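You operate a simulated robot arm through the tools that you are given. There is no shell and no other tool.

The job below is to be done with a simulated two-armed robot. You get a single attempt, and the scene is never put back.

TASK
Oil the chain at speed 2: open the valve, pump three strokes.
Fine: pump while it runs; then shut the valve and stop the chain.

It is judged by the outcome, as a careful person would: the job done as asked, and still so three seconds after it is handed in. It fails if anything else is knocked over, pushed out of place, dropped, spilled or broken.

THE ROBOT
Two 7-joint arms with two-finger parallel grippers on one trunk that stands fixed in place. Base frame: the origin is at the foot of the trunk, x ahead of it, y to its left, z up. Lengths are in mm, angles in degrees, forces in N, time in s.
The left shoulder is at [71, 156, 1205], the right one opposite. Each reaches about 1231 mm from its shoulder. Payload 3.91 kg a hand.
The tool frame of a hand sits at the grasp point between the pads (the TCP): z along the fingers, y along the line on which they close. The tips reach 30 mm beyond it. The gripper opens to 110 mm. The fingers are 20 mm wide and 10 mm thick; the gripper's body (48 by 112 mm) begins 55 mm behind the TCP.
Orientation is that of the tool frame in the base frame, as a unit quaternion [w, x, y, z]. With the fingers straight down and closing along the base's y, the tool's x points along the base's -x, its y along +y and its z along -z.

THE INTERFACE
- The arms move only by the tool nudge_tool. It takes "left_plan", "right_plan" or both (then of equal length, played together; a hand with none holds still); each is a list of rows, each a list of 6 numbers: the shift along the tool's x, y, z in mm, then the turn, a rotation vector about the tool's x, y, z in degrees. In form: [[x, y, z, rx, ry, rz], ...]. A call has 1 to 20 rows; each row is the pose to reach, as a shift and turn from the pose commanded when the call began, along the tool's axes at that moment. "left_grip" and "right_grip" are, for a hand that has rows, the closure, from 0 (fully open) to 1 (shut), set as the call begins (left out, the last holds). A row lasts 0.2 s, in which the tool goes at most 50 mm and 8.6 degrees; a call with a longer step from one row to the next is refused whole, and so is a gripper value outside its range. A pose out of reach is approached as far as the arm can. The call stops where the force on the tool passes 80 N (or 10 N more than at its start, if that is more) or the arm is blocked; 0.2 s more then pass. Each finger travels about 108 mm/s and halts on what it meets, pressing with about 20 N; the grip force reading is that of the motor and also rises with nothing between the fingers. The clock runs only during rows and for 0.2 s after the last one: add rows that repeat a pose to give the fingers time. It gives the time, the measured TCP pose, the force on the tool (base axes), the opening and the grip force at its end, in the units of the frame above (readings bear some noise), with the torque about the TCP (base axes, N m) and any sound that the robot's microphone picked up.
- Cameras (640 x 400 px; columns grow to the right, rows downward): "scene" is now at [143.4, -0.9, 1454.6]; the picture's right is [-0.02, -1.00, 0.00], its down [-0.36, 0.01, -0.93] and it looks along [0.93, -0.02, -0.36] (base axes); focal length 214 px, centre (320, 200). "left" rides on the left gripper at [72, -17, -103] in its tool frame; the picture's right is [0.23, 0.97, 0.00], its down [-0.76, 0.18, -0.62] and it looks along [-0.61, 0.14, 0.78] (tool axes); focal length 222 px, centre (320, 200). "right" rides on the right gripper at [72, 17, -103] in its tool frame; the picture's right is [-0.23, 0.97, 0.00], its down [-0.76, -0.18, -0.62] and it looks along [-0.61, -0.14, 0.78] (tool axes); focal length 222 px, centre (320, 200). There is no depth. A picture from a camera that has moved, and an enlarged one, comes with that camera's place and axes in the base frame and with its lens.
- camera(camera): a new picture of that camera. No time passes.
- raise_lower(by): slides the trunk up (or, below 0, down) by that many mm; the arms and the scene camera ride with it, the base frame stays. It gives what a move gives, with no picture.
- head_to(pan, tilt): turns the head with the scene camera to pan (to the left, within 86 degrees either way) and tilt (down, from -29 to 69), counted from straight ahead of the robot. It gives what a move gives.
- inspect(camera, box): a new picture of the part [left, top, right, bottom] of that camera's present view, enlarged. No time passes.
- sign_off(): hands the job in; it is judged then, once.

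Places have to be worked out from the pictures, the camera data and where the tool is seen. Open the grippers and draw the arms clear of the work before you hand the job in, unless the task says otherwise.

The tools are called after "Call:" as name(argument=value, ...) on one line, values as JSON. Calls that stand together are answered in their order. nudge_tool: Moves the arms, as the interface text tells. Its arguments: {"type":"object","properties":{"left_plan":{"type":"array","items":{"type":"array","items":{"type":"number"}}},"left_grip":{"type":"number"},"right_plan":{"type":"array","items":{"type":"array","items":{"type":"number"}}},"right_grip":{"type":"number"}},"required":[]} The other tools are called the same way: raise_lower (by) moves the trunk up or down; head_to (pan, tilt) turns the head that bears the scene camera; camera (camera) takes a picture; inspect (camera, box) takes an enlarged picture of a part of a camera's view; sign_off () hands the job in.

At the start:

```text
t: 0.0
left_position: [609.5, 197.6, 1439.4]
left_orientation: [0.0, 0.0, 1.0, 0.001]
left_contact_force: [-0.5, 0.0, -0.5]
left_torque: [0.01, 0.0, -0.01]
left_finger_gap: 109.9
left_gripper_force: 0.0
right_position: [507.8, -187.2, 1430.4]
right_orientation: [-0.001, 0.0, 1.0, 0.0]
right_contact_force: [0.0, 0.4, -0.2]
right_torque: [-0.01, 0.0, -0.01]
right_finger_gap: 110.3
right_gripper_force: 0.1
trunk travel left (down, up): [-650.0, 290.0]
head pan, tilt (commanded): [-1.2, 21.3]
```

scene: 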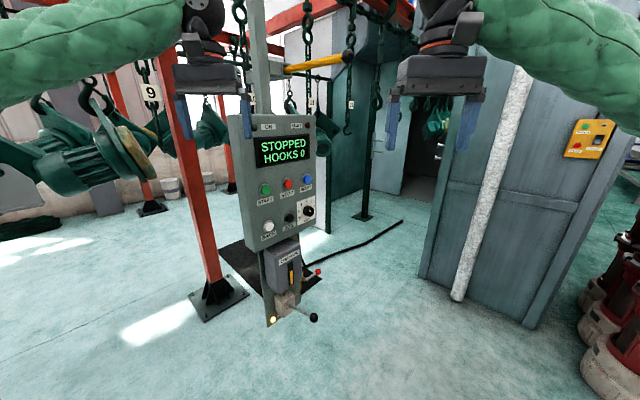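
right: 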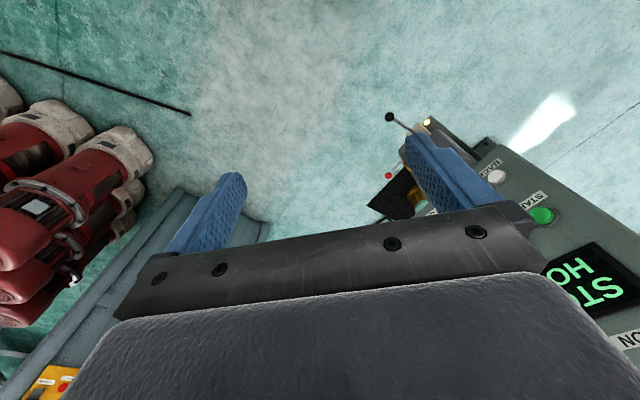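
left: 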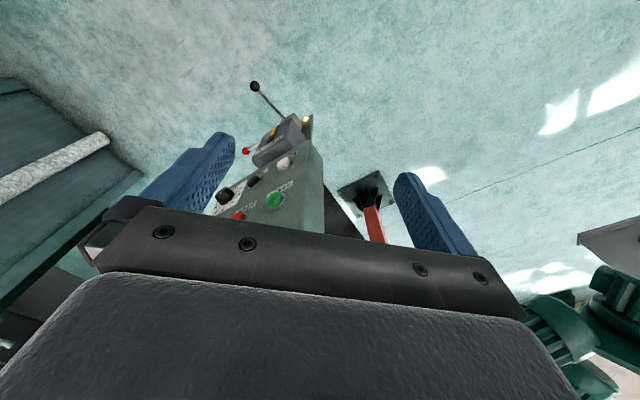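

The panel with display, buttons, a dial and a chain oiler is ahead-left. I look closer at it before moving anything.

Call:
inspect(camera="scene", box=[220, 100, 340, 240])

Call:
inspect(camera="scene", box=[240, 220, 340, 335])

Call:
inspect(camera="left", box=[200, 60, 340, 230])

Call:
inspect(camera="right", box=[360, 90, 640, 350])

Call:
inspect(camera="scene", box=[550, 100, 640, 180])

```text
2.86 times, centred on (280, 170) of scene
camera zoom: at [143.4, -0.9, 1454.6], right [-0.02, -1.0, 0.0], down [-0.36, 0.01, -0.93], along [0.93, -0.02, -0.36], focal length 613 px, centre (434, 286)
```

zoom: 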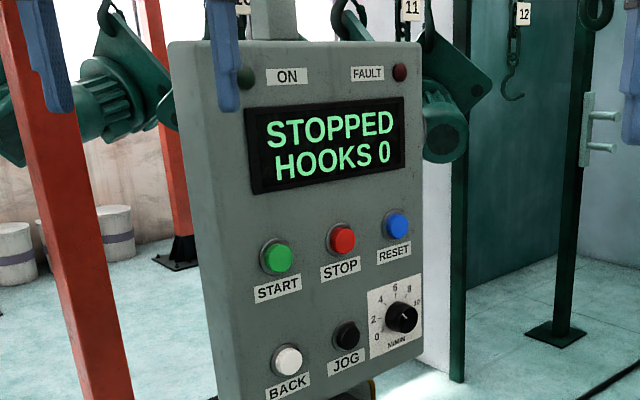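

```text
3.48 times, centred on (290, 278) of scene
camera zoom: at [143.4, -0.9, 1454.6], right [-0.02, -1.0, 0.0], down [-0.36, 0.01, -0.93], along [0.93, -0.02, -0.36], focal length 746 px, centre (424, -70)
```

zoom: 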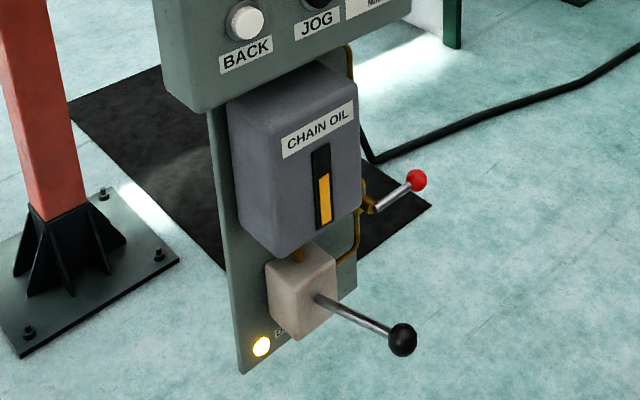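

```text
2.35 times, centred on (270, 145) of left
camera zoom: at [537.4, 181.0, 1541.6], right [-0.23, 0.97, 0.0], down [0.76, 0.18, 0.62], along [0.61, 0.14, -0.78], focal length 523 px, centre (438, 329)
```

zoom: 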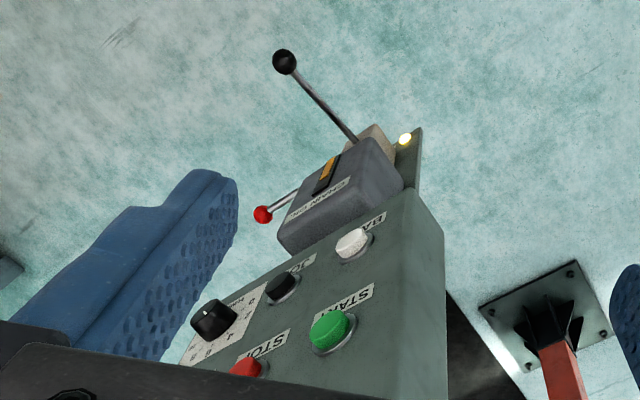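

```text
1.54 times, centred on (500, 220) of right
camera zoom: at [437.9, -170.9, 1533.0], right [0.23, 0.97, 0.0], down [0.76, -0.18, 0.62], along [0.61, -0.14, -0.78], focal length 342 px, centre (43, 169)
```

zoom: 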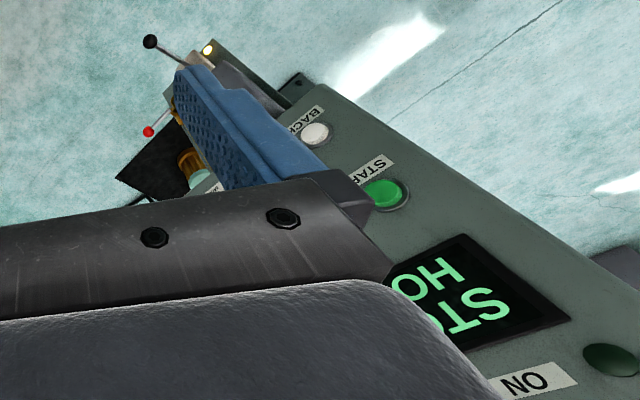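

```text
5.00 times, centred on (595, 140) of scene
camera zoom: at [143.4, -0.9, 1454.6], right [-0.02, -1.0, 0.0], down [-0.36, 0.01, -0.93], along [0.93, -0.02, -0.36], focal length 1072 px, centre (-1055, 500)
```

zoom: 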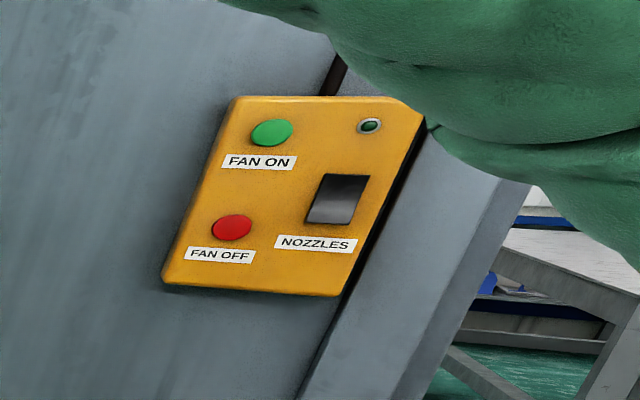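

The panel face looks yawed toward the robot's right; the black ball is near (752, 8, 727), the red valve ball near (985, -10, 753), and START near (793, 158, 1237). I look around with the head to see the chain's path and where the loads hang.

Call:
head_to(pan=45, tilt=0)

Call:
camera(camera="scene")

Call:
head_to(pan=-5, tilt=-20)

Call:
camera(camera="scene")

Call:
head_to(pan=-50, tilt=10)

Call:
camera(camera="scene")

Call:
head_to(pan=10, tilt=35)

Call:
camera(camera="scene")

```text
t: 1.1
left_position: [608.6, 197.1, 1439.4]
left_orientation: [0.0, 0.0, 1.0, 0.0]
left_contact_force: [0.0, 0.1, -0.2]
left_torque: [0.0, 0.03, -0.03]
left_finger_gap: 109.9
left_gripper_force: 0.0
right_position: [509.5, -187.2, 1429.5]
right_orientation: [0.0, 0.0, 1.0, 0.0]
right_contact_force: [-0.2, 0.2, -0.4]
right_torque: [-0.01, 0.0, -0.01]
right_finger_gap: 110.2
right_gripper_force: 0.1
trunk travel left (down, up): [-650.0, 290.0]
head pan, tilt (commanded): [45.0, 0.0]
```

```text
taken
camera scene: at [114.3, 64.7, 1488.9], right [0.71, -0.71, 0.0], down [0.0, 0.0, -1.0], along [0.71, 0.71, 0.0], focal length 214 px, centre (320, 200)
```

scene: 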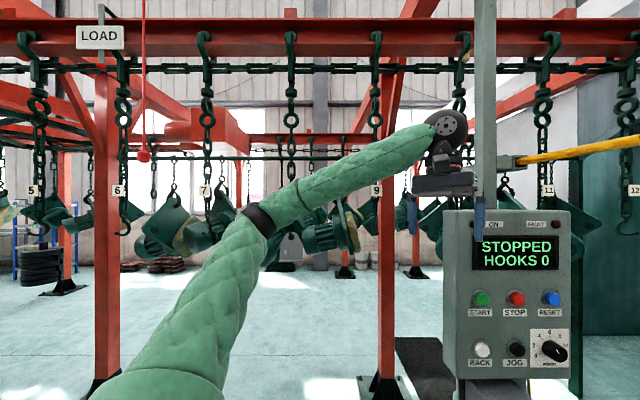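

```text
t: 2.3
left_position: [609.9, 198.8, 1439.4]
left_orientation: [0.0, 0.001, 1.0, 0.0]
left_contact_force: [1.8, 0.0, 0.3]
left_torque: [0.02, 0.01, 0.01]
left_finger_gap: 109.9
left_gripper_force: 0.1
right_position: [508.1, -187.7, 1430.0]
right_orientation: [0.001, 0.002, 1.0, 0.0]
right_contact_force: [-0.8, 0.0, -0.4]
right_torque: [-0.01, 0.0, 0.0]
right_finger_gap: 110.1
right_gripper_force: 0.1
trunk travel left (down, up): [-650.0, 290.0]
head pan, tilt (commanded): [-5.0, -20.0]
```

```text
taken
camera scene: at [126.3, -5.5, 1518.2], right [-0.09, -1.0, 0.0], down [0.34, -0.03, -0.94], along [0.94, -0.08, 0.34], focal length 214 px, centre (320, 200)
```

scene: 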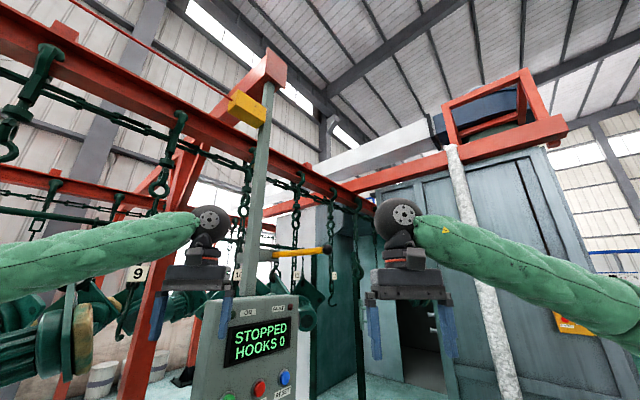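

```text
t: 3.4
left_position: [609.5, 196.7, 1438.9]
left_orientation: [0.0, 0.0, 1.0, 0.0]
left_contact_force: [0.4, 0.3, -0.1]
left_torque: [0.0, 0.01, 0.0]
left_finger_gap: 110.2
left_gripper_force: 0.1
right_position: [509.3, -188.6, 1429.5]
right_orientation: [0.001, 0.0, 1.0, 0.0]
right_contact_force: [0.3, 0.2, -0.5]
right_torque: [0.03, -0.02, 0.02]
right_finger_gap: 109.9
right_gripper_force: 0.0
trunk travel left (down, up): [-650.0, 290.0]
head pan, tilt (commanded): [-50.0, 10.0]
```

```text
taken
camera scene: at [110.4, -70.1, 1473.0], right [-0.77, -0.64, 0.0], down [-0.11, 0.13, -0.98], along [0.63, -0.75, -0.17], focal length 214 px, centre (320, 200)
```

scene: 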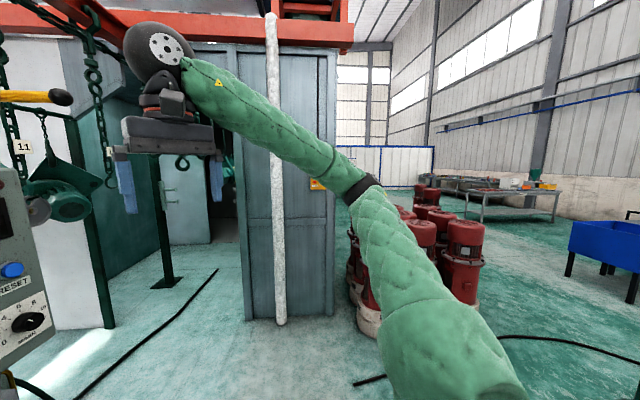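

```text
t: 4.7
left_position: [610.0, 197.9, 1439.0]
left_orientation: [0.0, 0.0, 1.0, 0.0]
left_contact_force: [0.0, 0.4, 0.2]
left_torque: [-0.02, 0.01, -0.01]
left_finger_gap: 110.0
left_gripper_force: 0.1
right_position: [507.6, -188.8, 1430.3]
right_orientation: [0.001, 0.0, 1.0, 0.001]
right_contact_force: [0.1, 1.4, -0.6]
right_torque: [0.0, 0.01, -0.02]
right_finger_gap: 110.1
right_gripper_force: 0.1
trunk travel left (down, up): [-650.0, 290.0]
head pan, tilt (commanded): [10.0, 35.0]
```

```text
taken
camera scene: at [137.3, 16.3, 1432.8], right [0.17, -0.98, 0.0], down [-0.57, -0.1, -0.82], along [0.81, 0.14, -0.57], focal length 214 px, centre (320, 200)
```

scene: 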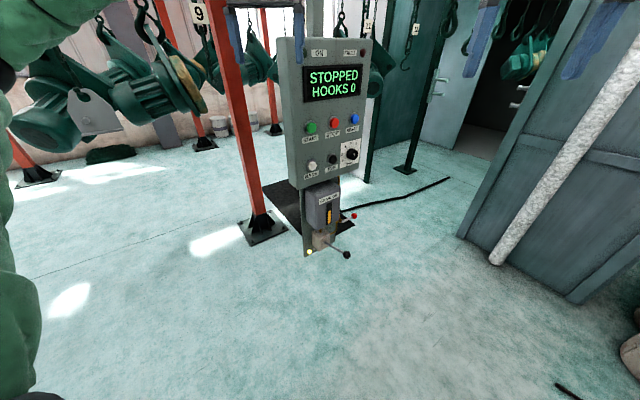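

The panel squares up with the camera at pan 45, so its face normal is about (-0.71, -0.71, 0), and the chain with its loads runs about 450 mm behind it. I zoom in on the dial, oiler and lamp.

Call:
inspect(camera="scene", box=[295, 105, 365, 180])

Call:
inspect(camera="scene", box=[295, 180, 365, 265])

Call:
inspect(camera="scene", box=[335, 135, 365, 170])

```text
5.33 times, centred on (330, 142) of scene
camera zoom: at [137.3, 16.3, 1432.8], right [0.17, -0.98, 0.0], down [-0.57, -0.1, -0.82], along [0.81, 0.14, -0.57], focal length 1144 px, centre (267, 507)
```

zoom: 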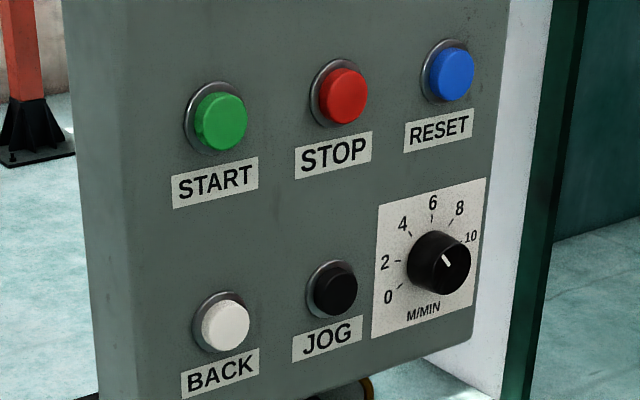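

```text
4.71 times, centred on (330, 222) of scene
camera zoom: at [137.3, 16.3, 1432.8], right [0.17, -0.98, 0.0], down [-0.57, -0.1, -0.82], along [0.81, 0.14, -0.57], focal length 1009 px, centre (273, 94)
```

zoom: 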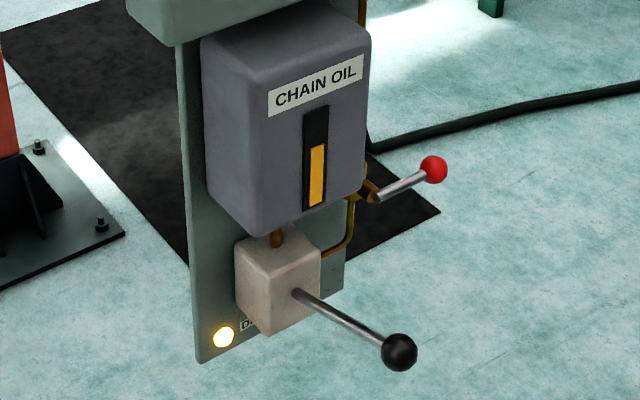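

```text
11.43 times, centred on (350, 152) of scene
camera zoom: at [137.3, 16.3, 1432.8], right [0.17, -0.98, 0.0], down [-0.57, -0.1, -0.82], along [0.81, 0.14, -0.57], focal length 2451 px, centre (-23, 743)
```

zoom: 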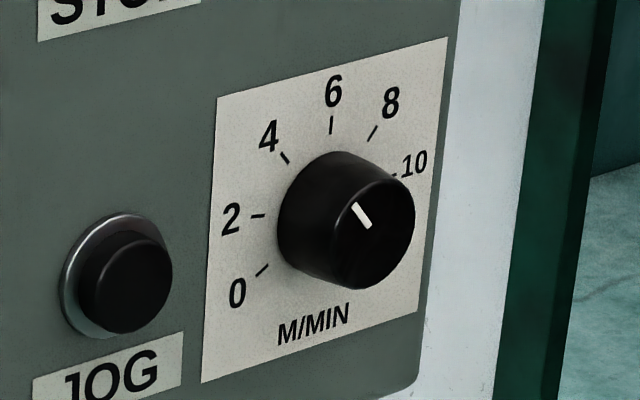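

Pointer on the knob is up-left, the valve lever (red ball) points sideways to panel right, and the pump lever points out and up at roughly 19 degrees. First I draw the left arm back out of the way, then lower the trunk so all the controls are at a comfortable height.

Call:
nudge_tool(left_plan=[[30, 26, 0, 0, 0, 0], [60, 52, 0, 0, 0, 0], [90, 78, 0, 0, 0, 0], [120, 104, 0, 0, 0, 0], [150, 130, 0, 0, 0, 0]])

Call:
raise_lower(by=-250)

Call:
camera(camera="scene")

```text
t: 5.9
left_position: [458.1, 328.7, 1441.7]
left_orientation: [0.001, 0.002, 1.0, 0.0]
left_contact_force: [-1.9, 0.0, -0.3]
left_torque: [0.02, 0.01, -0.01]
left_finger_gap: 109.9
left_gripper_force: 0.1
right_position: [506.3, -187.5, 1431.4]
right_orientation: [0.0, 0.0, 1.0, 0.001]
right_contact_force: [0.6, -0.8, 0.3]
right_torque: [0.03, 0.0, -0.01]
right_finger_gap: 109.9
right_gripper_force: 0.0
trunk travel left (down, up): [-650.0, 290.0]
head pan, tilt (commanded): [10.0, 35.0]
```

```text
t: 8.5
left_position: [459.3, 328.5, 1191.5]
left_orientation: [-0.001, 0.002, 1.0, 0.0]
left_contact_force: [0.2, 0.7, 0.7]
left_torque: [0.01, 0.04, 0.01]
left_finger_gap: 109.9
left_gripper_force: 0.0
right_position: [507.8, -187.0, 1179.5]
right_orientation: [0.0, 0.0, 1.0, 0.001]
right_contact_force: [-0.6, -1.0, -0.1]
right_torque: [-0.05, -0.03, -0.02]
right_finger_gap: 110.1
right_gripper_force: 0.0
trunk travel left (down, up): [-400.0, 540.0]
head pan, tilt (commanded): [10.0, 35.0]
```

```text
taken
camera scene: at [136.9, 16.4, 1182.9], right [0.17, -0.98, 0.0], down [-0.57, -0.1, -0.82], along [0.81, 0.14, -0.57], focal length 214 px, centre (320, 200)
```

scene: 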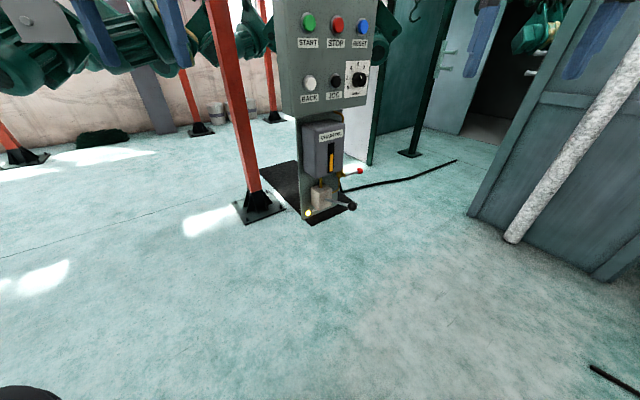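

The trunk is down and the view is more level. I zoom on the oiler and set the head so both the display and the oiler are in view.

Call:
inspect(camera="scene", box=[290, 115, 380, 230])

Call:
head_to(pan=5, tilt=12)

Call:
camera(camera="scene")

```text
3.48 times, centred on (335, 172) of scene
camera zoom: at [136.9, 16.4, 1182.9], right [0.17, -0.98, 0.0], down [-0.57, -0.1, -0.82], along [0.81, 0.14, -0.57], focal length 746 px, centre (268, 296)
```

zoom: 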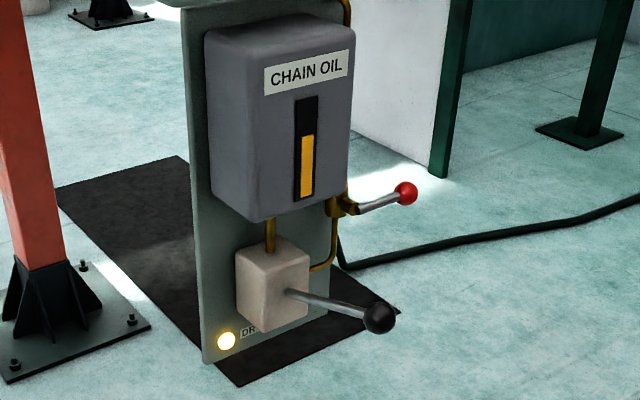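

```text
t: 9.4
left_position: [460.8, 329.3, 1189.9]
left_orientation: [0.0, 0.0, 1.0, 0.0]
left_contact_force: [-0.4, 0.4, 0.3]
left_torque: [-0.01, -0.02, 0.01]
left_finger_gap: 110.1
left_gripper_force: 0.0
right_position: [508.4, -188.0, 1178.3]
right_orientation: [-0.001, 0.0, 1.0, 0.0]
right_contact_force: [0.5, -0.1, -0.3]
right_torque: [0.0, -0.02, -0.01]
right_finger_gap: 110.3
right_gripper_force: 0.0
trunk travel left (down, up): [-400.0, 540.0]
head pan, tilt (commanded): [5.0, 12.0]
```

```text
taken
camera scene: at [143.2, 9.3, 1219.6], right [0.09, -1.0, 0.0], down [-0.21, -0.02, -0.98], along [0.97, 0.09, -0.21], focal length 214 px, centre (320, 200)
```

scene: 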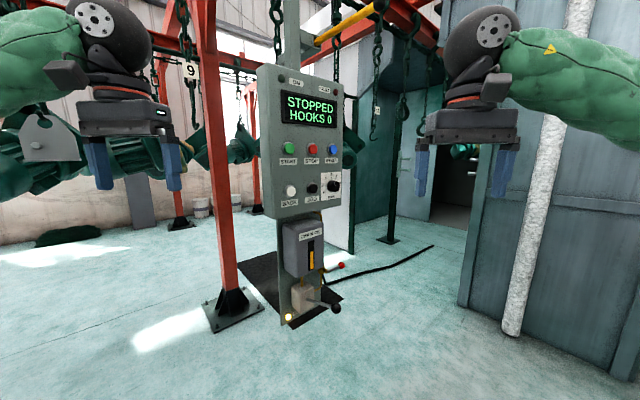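

The lamp by the pump reads "DR..." (dry) and is lit. I now pitch the right hand's fingers forward, moving a little ahead at the same time.

Call:
nudge_tool(right_plan=[[-8, 0, 0, 0, -8.2, 0], [-16, 0, 0, 0, -16.4, 0], [-24, 0, 0, 0, -24.6, 0], [-32, 0, 0, 0, -32.8, 0], [-40, 0, 0, 0, -41, 0], [-48, 0, 0, 0, -49.2, 0], [-56, 0, 0, 0, -57.4, 0], [-64, 0, 0, 0, -65.6, 0], [-72, 0, 0, 0, -73.8, 0], [-80, 0, 0, 0, -82, 0], [-88, 0, 0, 0, -90, 0], [-88, 0, 0, 0, -90, 0]])

Call:
camera(camera="scene")

Call:
camera(camera="right")

```text
t: 12.0
left_position: [459.9, 329.0, 1190.8]
left_orientation: [0.0, 0.0, 1.0, 0.0]
left_contact_force: [0.5, -0.1, -0.4]
left_torque: [0.0, 0.01, -0.01]
left_finger_gap: 110.2
left_gripper_force: 0.0
right_position: [597.9, -188.3, 1179.9]
right_orientation: [0.707, 0.0, 0.707, 0.0]
right_contact_force: [-0.7, -0.7, 0.0]
right_torque: [0.0, -0.01, -0.01]
right_finger_gap: 109.9
right_gripper_force: 0.0
trunk travel left (down, up): [-400.0, 540.0]
head pan, tilt (commanded): [5.0, 12.0]
```

```text
taken
camera scene: at [143.0, 9.5, 1219.7], right [0.09, -1.0, 0.0], down [-0.21, -0.02, -0.98], along [0.97, 0.09, -0.21], focal length 214 px, centre (320, 200)
```

scene: 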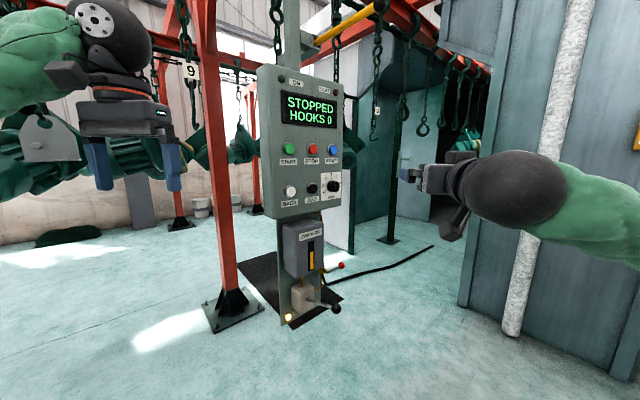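

```text
taken
camera right: at [495.4, -171.6, 1106.9], right [0.0, 0.97, 0.23], down [-0.62, -0.18, 0.76], along [0.78, -0.14, 0.61], focal length 222 px, centre (320, 200)
```

right: 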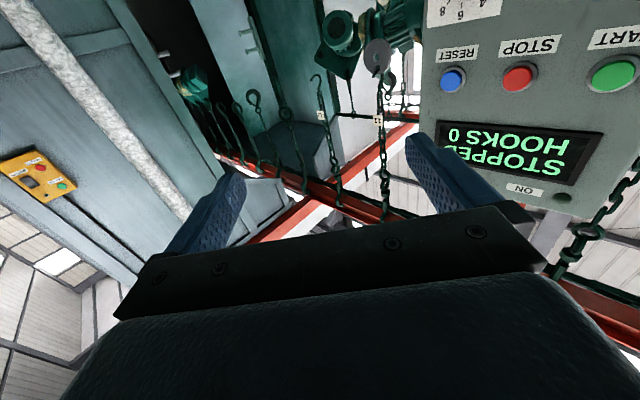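

The pitch went cleanly. Now I yaw the hand 45° to face the panel and move to a stand-off in front of the dial (about 170 mm off).

Call:
nudge_tool(right_plan=[[12.5, 16, 34, -7.5, 0, 0], [25, 32, 67, -15, 0, 0], [37.5, 48, 101, -22.5, 0, 0], [50, 64, 135, -30, 0, 0], [62.5, 80, 168, -37.5, 0, 0], [75, 95, 202, -45, 0, 0], [75, 95, 202, -45, 0, 0]])

Call:
camera(camera="scene")

Call:
camera(camera="right")

```text
t: 13.6
left_position: [460.6, 328.1, 1190.5]
left_orientation: [0.0, 0.0, 1.0, 0.0]
left_contact_force: [0.9, -0.8, -0.7]
left_torque: [0.0, 0.01, 0.03]
left_finger_gap: 109.8
left_gripper_force: 0.0
right_position: [796.9, -92.3, 1105.4]
right_orientation: [0.653, -0.271, 0.653, 0.271]
right_contact_force: [-0.1, 0.7, 0.1]
right_torque: [0.03, 0.0, 0.01]
right_finger_gap: 110.1
right_gripper_force: 0.1
trunk travel left (down, up): [-400.0, 540.0]
head pan, tilt (commanded): [5.0, 12.0]
```

```text
taken
camera scene: at [142.8, 9.1, 1219.8], right [0.09, -1.0, 0.0], down [-0.21, -0.02, -0.98], along [0.97, 0.09, -0.21], focal length 214 px, centre (320, 200)
```

scene: 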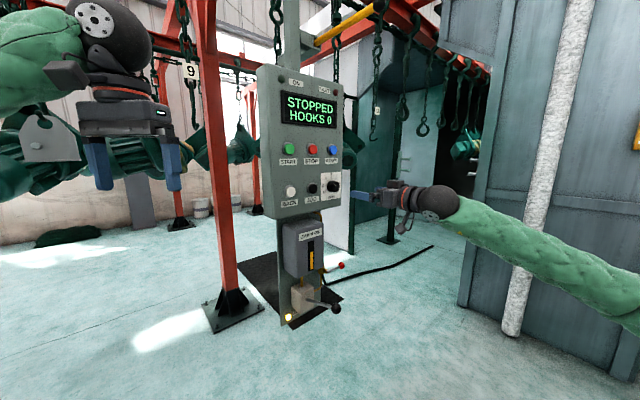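

```text
taken
camera right: at [714.8, -154.0, 1032.5], right [-0.69, 0.69, 0.23], down [-0.31, -0.57, 0.76], along [0.65, 0.45, 0.61], focal length 222 px, centre (320, 200)
```

right: 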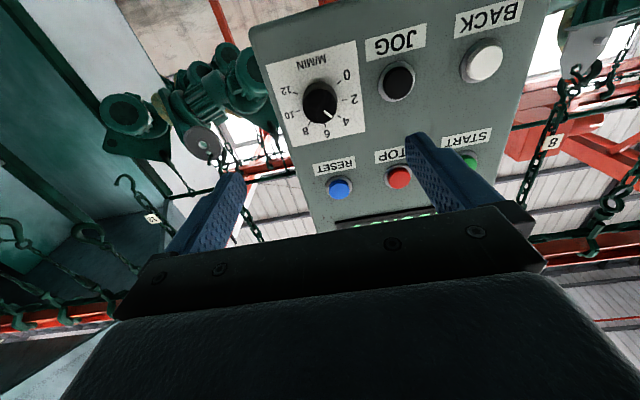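

The dial is now nearly frontal (upside down): scale 0 to 12. I zoom in on it to read the pointer.

Call:
inspect(camera="right", box=[260, 40, 370, 150])

Call:
inspect(camera="scene", box=[255, 65, 410, 215])

Call:
inspect(camera="scene", box=[265, 205, 365, 335])

```text
3.64 times, centred on (315, 95) of right
camera zoom: at [714.8, -154.0, 1032.5], right [-0.69, 0.69, 0.23], down [-0.31, -0.57, 0.76], along [0.65, 0.45, 0.61], focal length 808 px, centre (338, 582)
```

zoom: 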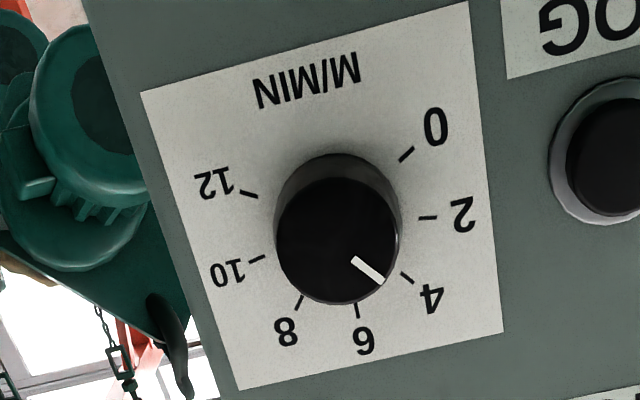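

```text
2.67 times, centred on (332, 140) of scene
camera zoom: at [142.8, 9.1, 1219.8], right [0.09, -1.0, 0.0], down [-0.21, -0.02, -0.98], along [0.97, 0.09, -0.21], focal length 572 px, centre (287, 360)
```

zoom: 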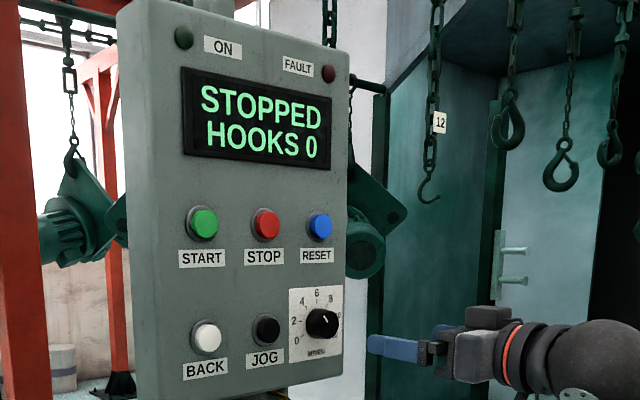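

```text
3.08 times, centred on (315, 270) of scene
camera zoom: at [142.8, 9.1, 1219.8], right [0.09, -1.0, 0.0], down [-0.21, -0.02, -0.98], along [0.97, 0.09, -0.21], focal length 660 px, centre (335, -15)
```

zoom: 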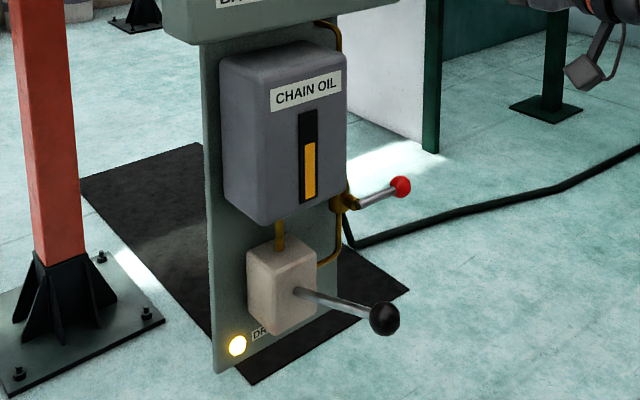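

The pointer sits at about 4.3 on a 0–12 scale (roughly 41° per 2 units), so 2 needs about 47° counter-clockwise; the knob front is near (922, 29, 1107). I partly close the fingers and advance to straddle the knob.

Call:
nudge_tool(right_plan=[[-1, -3, 30, 0, 0, 0], [-1, -3, 60, 0, 0, 0], [-1, -3, 90, 0, 0, 0], [-1, -3, 115, 0, 0, 0], [-1, -3, 115, 0, 0, 0]], right_grip=0.36)

Call:
camera(camera="right")

Call:
inspect(camera="scene", box=[290, 140, 400, 240])

```text
t: 14.8
left_position: [459.9, 328.4, 1191.5]
left_orientation: [0.0, 0.0, 1.0, 0.0]
left_contact_force: [-0.1, 0.1, 0.1]
left_torque: [0.0, -0.01, -0.02]
left_finger_gap: 109.9
left_gripper_force: 0.0
right_position: [881.1, -13.2, 1106.1]
right_orientation: [0.653, -0.27, 0.653, 0.27]
right_contact_force: [-0.1, 0.1, 0.4]
right_torque: [0.02, 0.01, 0.0]
right_finger_gap: 70.5
right_gripper_force: 0.0
trunk travel left (down, up): [-400.0, 540.0]
head pan, tilt (commanded): [5.0, 12.0]
```

```text
taken
camera right: at [798.0, -73.7, 1033.8], right [-0.69, 0.69, 0.23], down [-0.31, -0.57, 0.76], along [0.65, 0.45, 0.61], focal length 222 px, centre (320, 200)
```

right: 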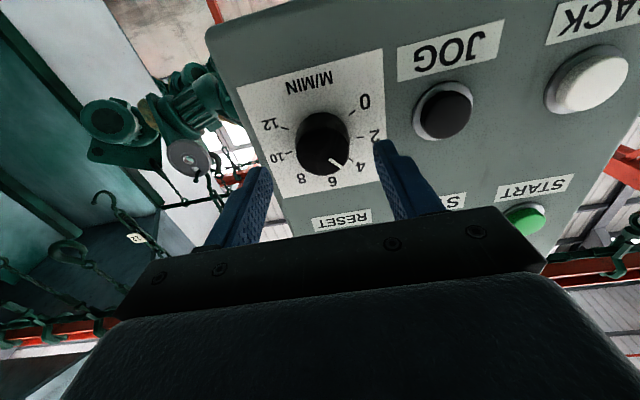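

```text
4.00 times, centred on (345, 190) of scene
camera zoom: at [143.1, 9.1, 1219.7], right [0.09, -1.0, 0.0], down [-0.21, -0.02, -0.98], along [0.97, 0.09, -0.21], focal length 858 px, centre (220, 240)
```

zoom: 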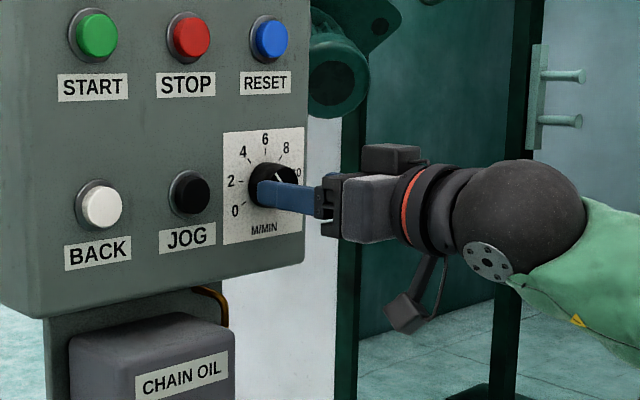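

The hand is at stand-off 58 mm behind the knob front and the knob sits between the fingers. I zoom to check the centring before closing in.

Call:
inspect(camera="right", box=[230, 60, 430, 220])

```text
2.50 times, centred on (330, 140) of right
camera zoom: at [798.0, -73.7, 1033.8], right [-0.69, 0.69, 0.23], down [-0.31, -0.57, 0.76], along [0.65, 0.45, 0.61], focal length 555 px, centre (295, 350)
```

zoom: 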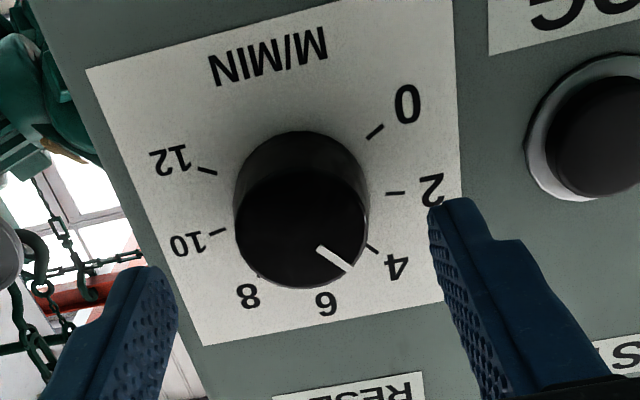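

Knob centre is about 2 mm toward panel left and 2 mm higher than my TCP line. I correct that and advance 36 mm, watching force.

Call:
nudge_tool(right_plan=[[-2, 2, 12, 0, 0, 0], [-2, 2, 24, 0, 0, 0], [-2, 2, 36, 0, 0, 0], [-2, 2, 36, 0, 0, 0]])

Call:
inspect(camera="right", box=[230, 60, 430, 220])

Call:
inspect(camera="scene", box=[310, 150, 370, 210])

```text
t: 15.8
left_position: [461.0, 327.6, 1191.4]
left_orientation: [0.0, 0.001, 1.0, -0.001]
left_contact_force: [-0.6, 0.3, -0.4]
left_torque: [-0.03, 0.01, 0.02]
left_finger_gap: 110.0
left_gripper_force: 0.2
right_position: [905.7, 12.1, 1107.8]
right_orientation: [0.654, -0.27, 0.653, 0.27]
right_contact_force: [-1.5, -2.5, -0.6]
right_torque: [-0.01, -0.01, 0.07]
right_finger_gap: 70.3
right_gripper_force: 0.1
trunk travel left (down, up): [-400.0, 540.0]
head pan, tilt (commanded): [5.0, 12.0]
```

```text
2.50 times, centred on (330, 140) of right
camera zoom: at [822.3, -47.4, 1034.2], right [-0.69, 0.69, 0.23], down [-0.31, -0.57, 0.76], along [0.65, 0.45, 0.61], focal length 555 px, centre (295, 350)
```

zoom: 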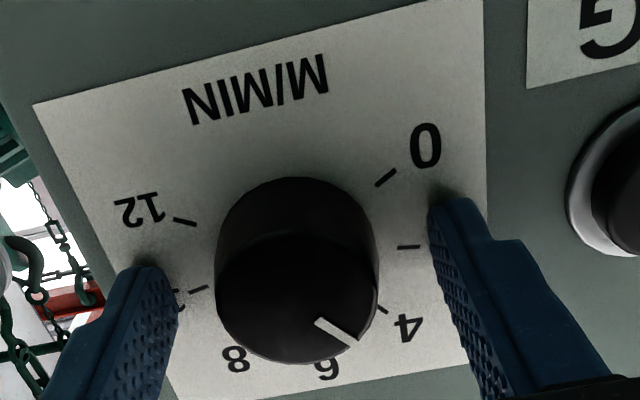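

```text
6.67 times, centred on (340, 180) of scene
camera zoom: at [143.3, 9.2, 1219.7], right [0.09, -1.0, 0.0], down [-0.21, -0.02, -0.98], along [0.97, 0.09, -0.21], focal length 1430 px, centre (187, 333)
```

zoom: 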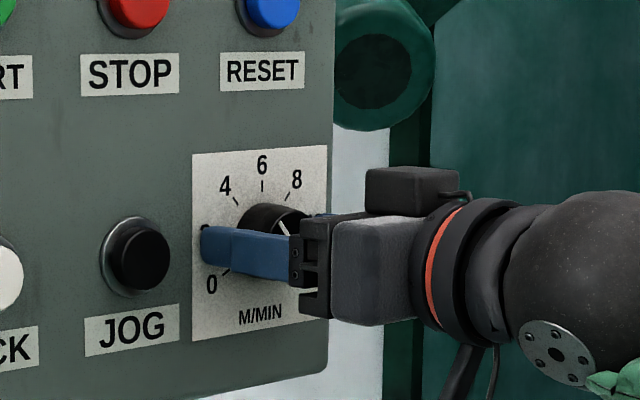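

A light 3 N contact tells me the tips just touch the panel plate, so the plate is at depth about 679 and the knob front near 662. I back off 3 mm and close on the knob.

Call:
nudge_tool(right_plan=[[0, 0, -3, 0, 0, 0], [0, 0, -3, 0, 0, 0]])

Call:
nudge_tool(right_plan=[[0, 0, 0, 0, 0, 0], [0, 0, 0, 0, 0, 0], [0, 0, 0, 0, 0, 0]], right_grip=1)

Call:
inspect(camera="right", box=[230, 60, 430, 220])

```text
t: 16.4
left_position: [460.3, 330.0, 1190.7]
left_orientation: [0.0, 0.0, 1.0, 0.0]
left_contact_force: [-0.8, -0.7, -0.1]
left_torque: [0.03, 0.0, 0.02]
left_finger_gap: 110.0
left_gripper_force: 0.1
right_position: [903.7, 12.1, 1108.4]
right_orientation: [0.653, -0.271, 0.653, 0.271]
right_contact_force: [1.2, 0.5, 0.1]
right_torque: [-0.01, -0.02, 0.01]
right_finger_gap: 70.4
right_gripper_force: 0.0
trunk travel left (down, up): [-400.0, 540.0]
head pan, tilt (commanded): [5.0, 12.0]
```

```text
t: 17.2
left_position: [460.0, 329.1, 1191.1]
left_orientation: [0.0, 0.001, 1.0, -0.001]
left_contact_force: [-0.1, 0.1, -0.5]
left_torque: [0.01, 0.01, 0.03]
left_finger_gap: 110.0
left_gripper_force: 0.0
right_position: [902.2, 12.0, 1107.1]
right_orientation: [0.653, -0.271, 0.653, 0.271]
right_contact_force: [-4.8, 1.6, -1.6]
right_torque: [0.11, -0.1, 0.3]
right_finger_gap: 40.9
right_gripper_force: 44.9
trunk travel left (down, up): [-400.0, 540.0]
head pan, tilt (commanded): [5.0, 12.0]
```

```text
2.50 times, centred on (330, 140) of right
camera zoom: at [819.6, -49.0, 1034.6], right [-0.69, 0.69, 0.23], down [-0.31, -0.57, 0.76], along [0.65, 0.45, 0.61], focal length 555 px, centre (295, 350)
```

zoom: 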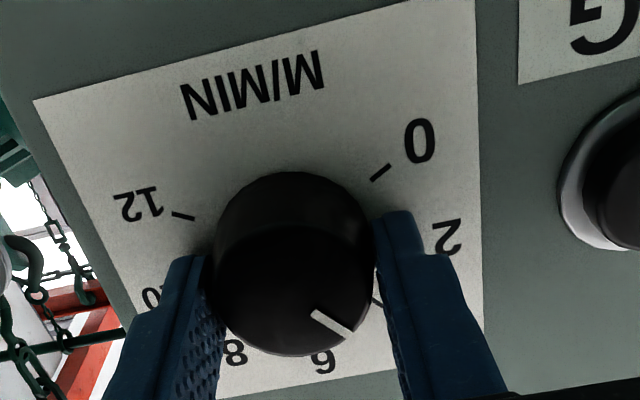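

Working the geometry through, the ticks are about 20° per unit and the pointer is at about 40° left of vertical, i.e. set at 4. I turn the gripped knob 40° counter-clockwise.

Call:
nudge_tool(right_plan=[[0, 0, 0, 0, 0, -8], [0, 0, 0, 0, 0, -16], [0, 0, 0, 0, 0, -24], [0, 0, 0, 0, 0, -32], [0, 0, 0, 0, 0, -40], [0, 0, 0, 0, 0, -40], [0, 0, 0, 0, 0, -40]])

Call:
inspect(camera="right", box=[230, 60, 430, 220])

Call:
inspect(camera="scene", box=[310, 150, 370, 210])

```text
t: 18.8
left_position: [459.3, 329.5, 1191.5]
left_orientation: [0.0, 0.0, 1.0, 0.0]
left_contact_force: [0.1, -0.3, 0.2]
left_torque: [-0.04, -0.01, -0.01]
left_finger_gap: 109.8
left_gripper_force: 0.1
right_position: [902.7, 13.0, 1106.4]
right_orientation: [0.706, -0.478, 0.521, 0.031]
right_contact_force: [-37.7, 3.8, -26.8]
right_torque: [-0.39, 0.55, 1.17]
right_finger_gap: 40.9
right_gripper_force: 45.3
trunk travel left (down, up): [-400.0, 540.0]
head pan, tilt (commanded): [5.0, 12.0]
```

```text
2.50 times, centred on (330, 140) of right
camera zoom: at [854.6, -83.9, 1040.4], right [-0.63, 0.63, -0.45], down [-0.69, -0.19, 0.7], along [0.35, 0.75, 0.55], focal length 555 px, centre (295, 350)
```

zoom: 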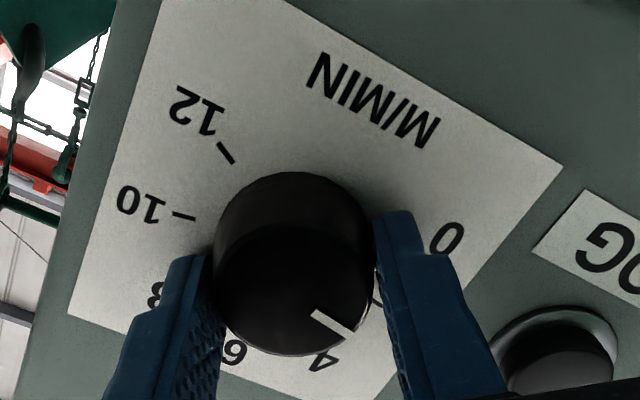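

```text
6.67 times, centred on (340, 180) of scene
camera zoom: at [142.0, 9.7, 1219.6], right [0.09, -1.0, 0.0], down [-0.21, -0.02, -0.98], along [0.97, 0.09, -0.21], focal length 1430 px, centre (187, 333)
```

zoom: 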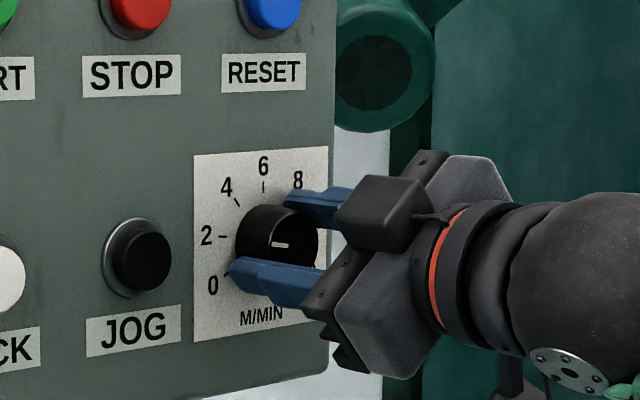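

The hand turned the full 40°, with some 45 N side load from slight off-centring. I open the fingers modestly to release the knob and check the pointer.

Call:
nudge_tool(right_plan=[[0, 0, 0, 0, 0, -40], [0, 0, 0, 0, 0, -40]], right_grip=0.45)

```text
refused: row 1 steps farther than a row can; nothing moved
```

The rows are relative to the present pose, so I hold in place while opening.

Call:
nudge_tool(right_plan=[[0, 0, 0, 0, 0, 0], [0, 0, 0, 0, 0, 0]], right_grip=0.45)

Call:
nudge_tool(right_plan=[[0, 0, -25, 0, 0, 0], [0, 0, -50, 0, 0, 0], [0, 0, -75, 0, 0, 0], [0, 0, -75, 0, 0, 0]])

Call:
inspect(camera="right", box=[230, 40, 430, 200])

Call:
inspect(camera="scene", box=[310, 150, 370, 210])

```text
t: 19.4
left_position: [461.0, 329.8, 1190.6]
left_orientation: [0.0, 0.0, 1.0, -0.001]
left_contact_force: [-0.3, -0.1, -0.3]
left_torque: [0.0, 0.0, 0.03]
left_finger_gap: 110.1
left_gripper_force: 0.1
right_position: [904.8, 11.2, 1108.1]
right_orientation: [0.707, -0.477, 0.522, 0.031]
right_contact_force: [-0.4, -0.2, 0.0]
right_torque: [-0.01, -0.02, -0.07]
right_finger_gap: 60.7
right_gripper_force: 0.1
trunk travel left (down, up): [-400.0, 540.0]
head pan, tilt (commanded): [5.0, 12.0]
```

```text
t: 20.4
left_position: [461.3, 330.1, 1190.2]
left_orientation: [0.0, 0.0, 1.0, 0.001]
left_contact_force: [-0.8, 0.4, -0.1]
left_torque: [0.01, 0.0, -0.01]
left_finger_gap: 109.6
left_gripper_force: 0.1
right_position: [850.6, -40.8, 1106.7]
right_orientation: [0.706, -0.478, 0.522, 0.031]
right_contact_force: [0.5, 0.3, -0.3]
right_torque: [0.0, -0.01, -0.01]
right_finger_gap: 60.5
right_gripper_force: 0.0
trunk travel left (down, up): [-400.0, 540.0]
head pan, tilt (commanded): [5.0, 12.0]
```

```text
2.50 times, centred on (330, 120) of right
camera zoom: at [802.5, -137.7, 1040.6], right [-0.63, 0.63, -0.45], down [-0.69, -0.19, 0.7], along [0.35, 0.75, 0.56], focal length 555 px, centre (295, 400)
```

zoom: 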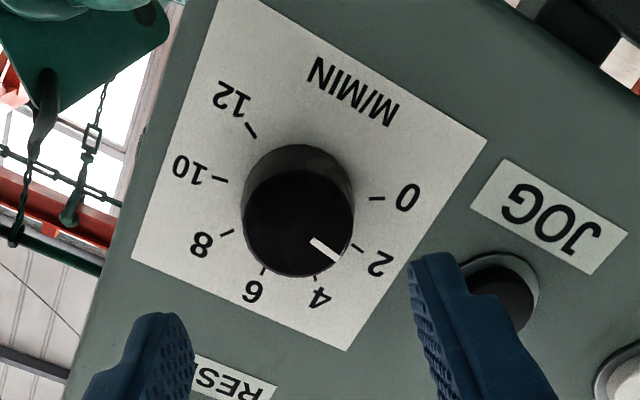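

```text
6.67 times, centred on (340, 180) of scene
camera zoom: at [143.6, 9.8, 1219.6], right [0.09, -1.0, 0.0], down [-0.21, -0.02, -0.98], along [0.97, 0.09, -0.21], focal length 1430 px, centre (187, 333)
```

zoom: 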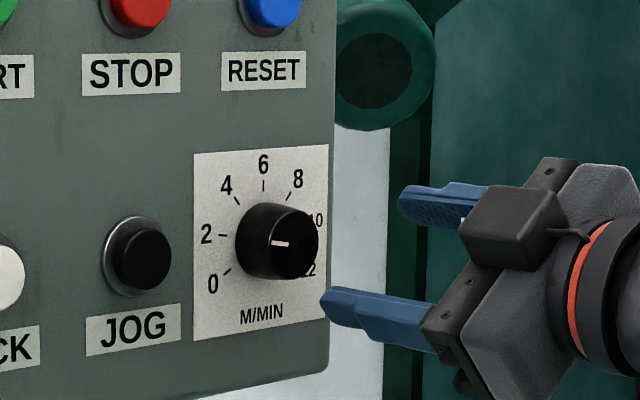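

The pointer lies right on the 2 tick. I unroll the wrist, close the fingers, then move across to a stand-off in front of START.

Call:
nudge_tool(right_plan=[[0, 0, -3, 0, 0, 8], [0, 0, -6, 0, 0, 16], [0, 0, -9, 0, 0, 24], [0, 0, -12, 0, 0, 32], [0, 0, -12, 0, 0, 40], [0, 0, -12, 0, 0, 40]], right_grip=1)

Call:
nudge_tool(right_plan=[[-26, 38, 0, 0, 0, 0], [-52, 76, 0, 0, 0, 0], [-78, 113, 0, 0, 0, 0], [-104, 150, 0, 0, 0, 0], [-131, 188, 0, 0, 0, 0], [-131, 188, 0, 0, 0, 0]])

Call:
camera(camera="right")

Call:
inspect(camera="scene", box=[255, 65, 395, 215])

```text
t: 21.8
left_position: [460.7, 328.8, 1190.1]
left_orientation: [0.0, 0.001, 1.0, 0.0]
left_contact_force: [-0.4, 0.1, -0.1]
left_torque: [-0.01, -0.01, -0.02]
left_finger_gap: 110.1
left_gripper_force: 0.0
right_position: [843.4, -50.7, 1109.0]
right_orientation: [0.653, -0.27, 0.654, 0.271]
right_contact_force: [0.4, 0.2, 0.8]
right_torque: [0.01, 0.01, 0.01]
right_finger_gap: 0.0
right_gripper_force: 19.7
trunk travel left (down, up): [-400.0, 540.0]
head pan, tilt (commanded): [5.0, 12.0]
```

```text
t: 23.2
left_position: [460.8, 328.0, 1190.3]
left_orientation: [-0.001, 0.0, 1.0, 0.001]
left_contact_force: [0.4, 0.6, 0.6]
left_torque: [0.06, 0.01, 0.02]
left_finger_gap: 110.0
left_gripper_force: 0.1
right_position: [708.2, 80.9, 1238.6]
right_orientation: [0.654, -0.27, 0.654, 0.27]
right_contact_force: [0.3, -0.6, 0.3]
right_torque: [0.0, 0.0, 0.02]
right_finger_gap: 0.0
right_gripper_force: 20.0
trunk travel left (down, up): [-400.0, 540.0]
head pan, tilt (commanded): [5.0, 12.0]
```

```text
taken
camera right: at [624.5, 20.0, 1166.1], right [-0.69, 0.69, 0.23], down [-0.31, -0.57, 0.76], along [0.65, 0.45, 0.61], focal length 222 px, centre (320, 200)
```

right: 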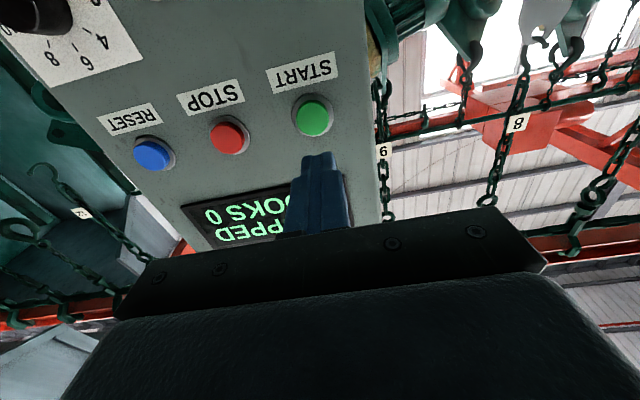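

```text
2.67 times, centred on (325, 140) of scene
camera zoom: at [143.7, 8.7, 1219.6], right [0.09, -1.0, 0.0], down [-0.21, -0.02, -0.98], along [0.97, 0.09, -0.21], focal length 572 px, centre (307, 360)
```

zoom: 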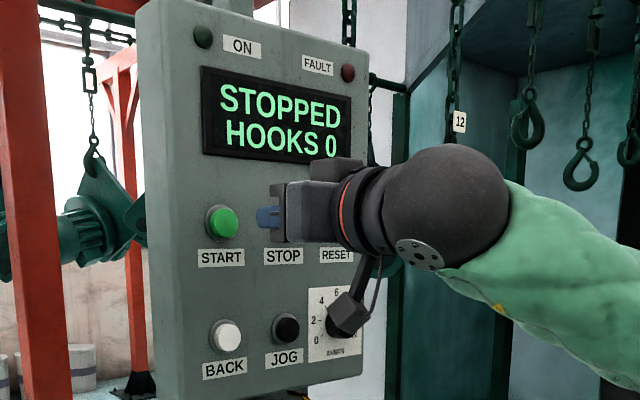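

The hand is in front of START at 100 mm stand-off; I zoom to fix the exact centre.

Call:
inspect(camera="right", box=[220, 50, 420, 210])

Call:
inspect(camera="scene", box=[270, 125, 340, 180])

```text
2.50 times, centred on (320, 130) of right
camera zoom: at [624.5, 20.0, 1166.1], right [-0.69, 0.69, 0.23], down [-0.31, -0.57, 0.76], along [0.65, 0.45, 0.61], focal length 555 px, centre (320, 375)
```

zoom: 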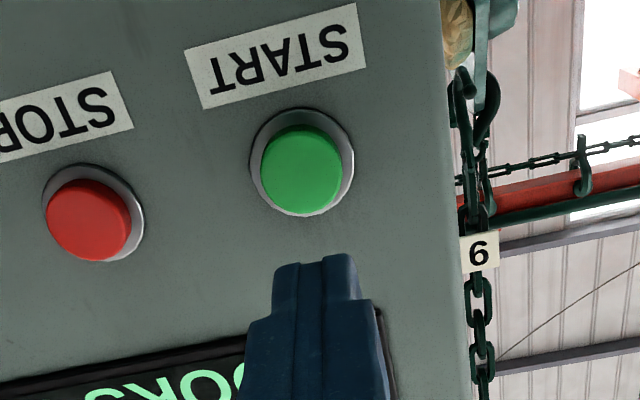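

```text
7.27 times, centred on (305, 152) of scene
camera zoom: at [143.7, 8.7, 1219.6], right [0.09, -1.0, 0.0], down [-0.21, -0.02, -0.98], along [0.97, 0.09, -0.21], focal length 1560 px, centre (429, 546)
```

zoom: 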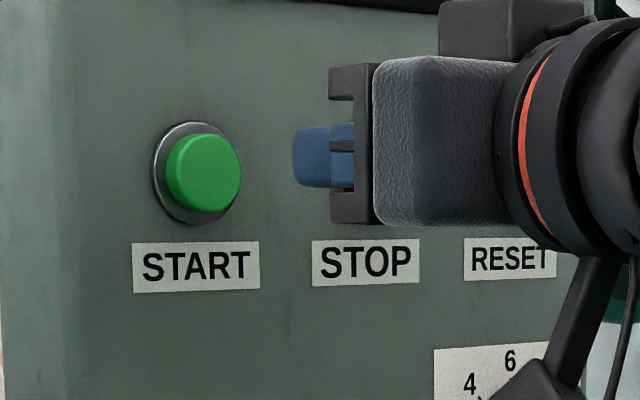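

START's centre is near h=448, z=1235 in panel terms. Before I start the chain I first want a close look at the valve and pump, so I swing the hand down in front of the valve at a safe stand-off.

Call:
nudge_tool(right_plan=[[36, -18, -8, 0, 0, 0], [73, -36, -16, 0, 0, 0], [109, -54, -24, 0, 0, 0], [146, -72, -32, 0, 0, 0], [182, -90, -40, 0, 0, 0], [219, -108, -40, 0, 0, 0], [255, -126, -40, 0, 0, 0], [292, -144, -40, 0, 0, 0], [328, -162, -40, 0, 0, 0], [365, -180, -40, 0, 0, 0], [401, -198, -40, 0, 0, 0], [438, -216, -40, 0, 0, 0], [438, -216, -40, 0, 0, 0]], right_grip=1)

Call:
camera(camera="right")

Call:
camera(camera="scene")

```text
t: 26.0
left_position: [460.4, 329.4, 1190.9]
left_orientation: [0.0, 0.0, 1.0, 0.0]
left_contact_force: [0.2, -0.3, -0.6]
left_torque: [0.03, -0.04, -0.01]
left_finger_gap: 109.6
left_gripper_force: 0.0
right_position: [831.5, -98.8, 802.6]
right_orientation: [0.653, -0.27, 0.654, 0.27]
right_contact_force: [0.7, 0.1, 0.2]
right_torque: [-0.03, -0.02, 0.01]
right_finger_gap: 0.0
right_gripper_force: 19.8
trunk travel left (down, up): [-400.0, 540.0]
head pan, tilt (commanded): [5.0, 12.0]
```

```text
taken
camera right: at [748.7, -159.2, 728.9], right [-0.69, 0.69, 0.23], down [-0.31, -0.57, 0.76], along [0.65, 0.45, 0.61], focal length 222 px, centre (320, 200)
```

right: 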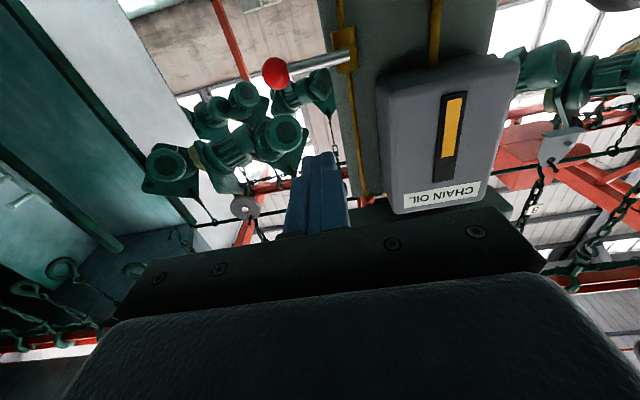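

```text
taken
camera scene: at [143.1, 9.5, 1219.7], right [0.09, -1.0, 0.0], down [-0.21, -0.02, -0.98], along [0.97, 0.09, -0.21], focal length 214 px, centre (320, 200)
```

scene: 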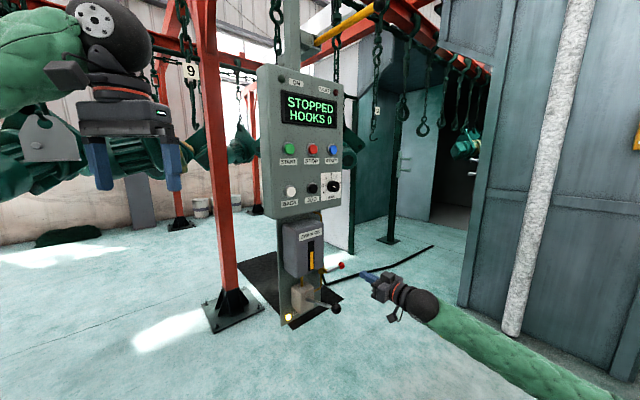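

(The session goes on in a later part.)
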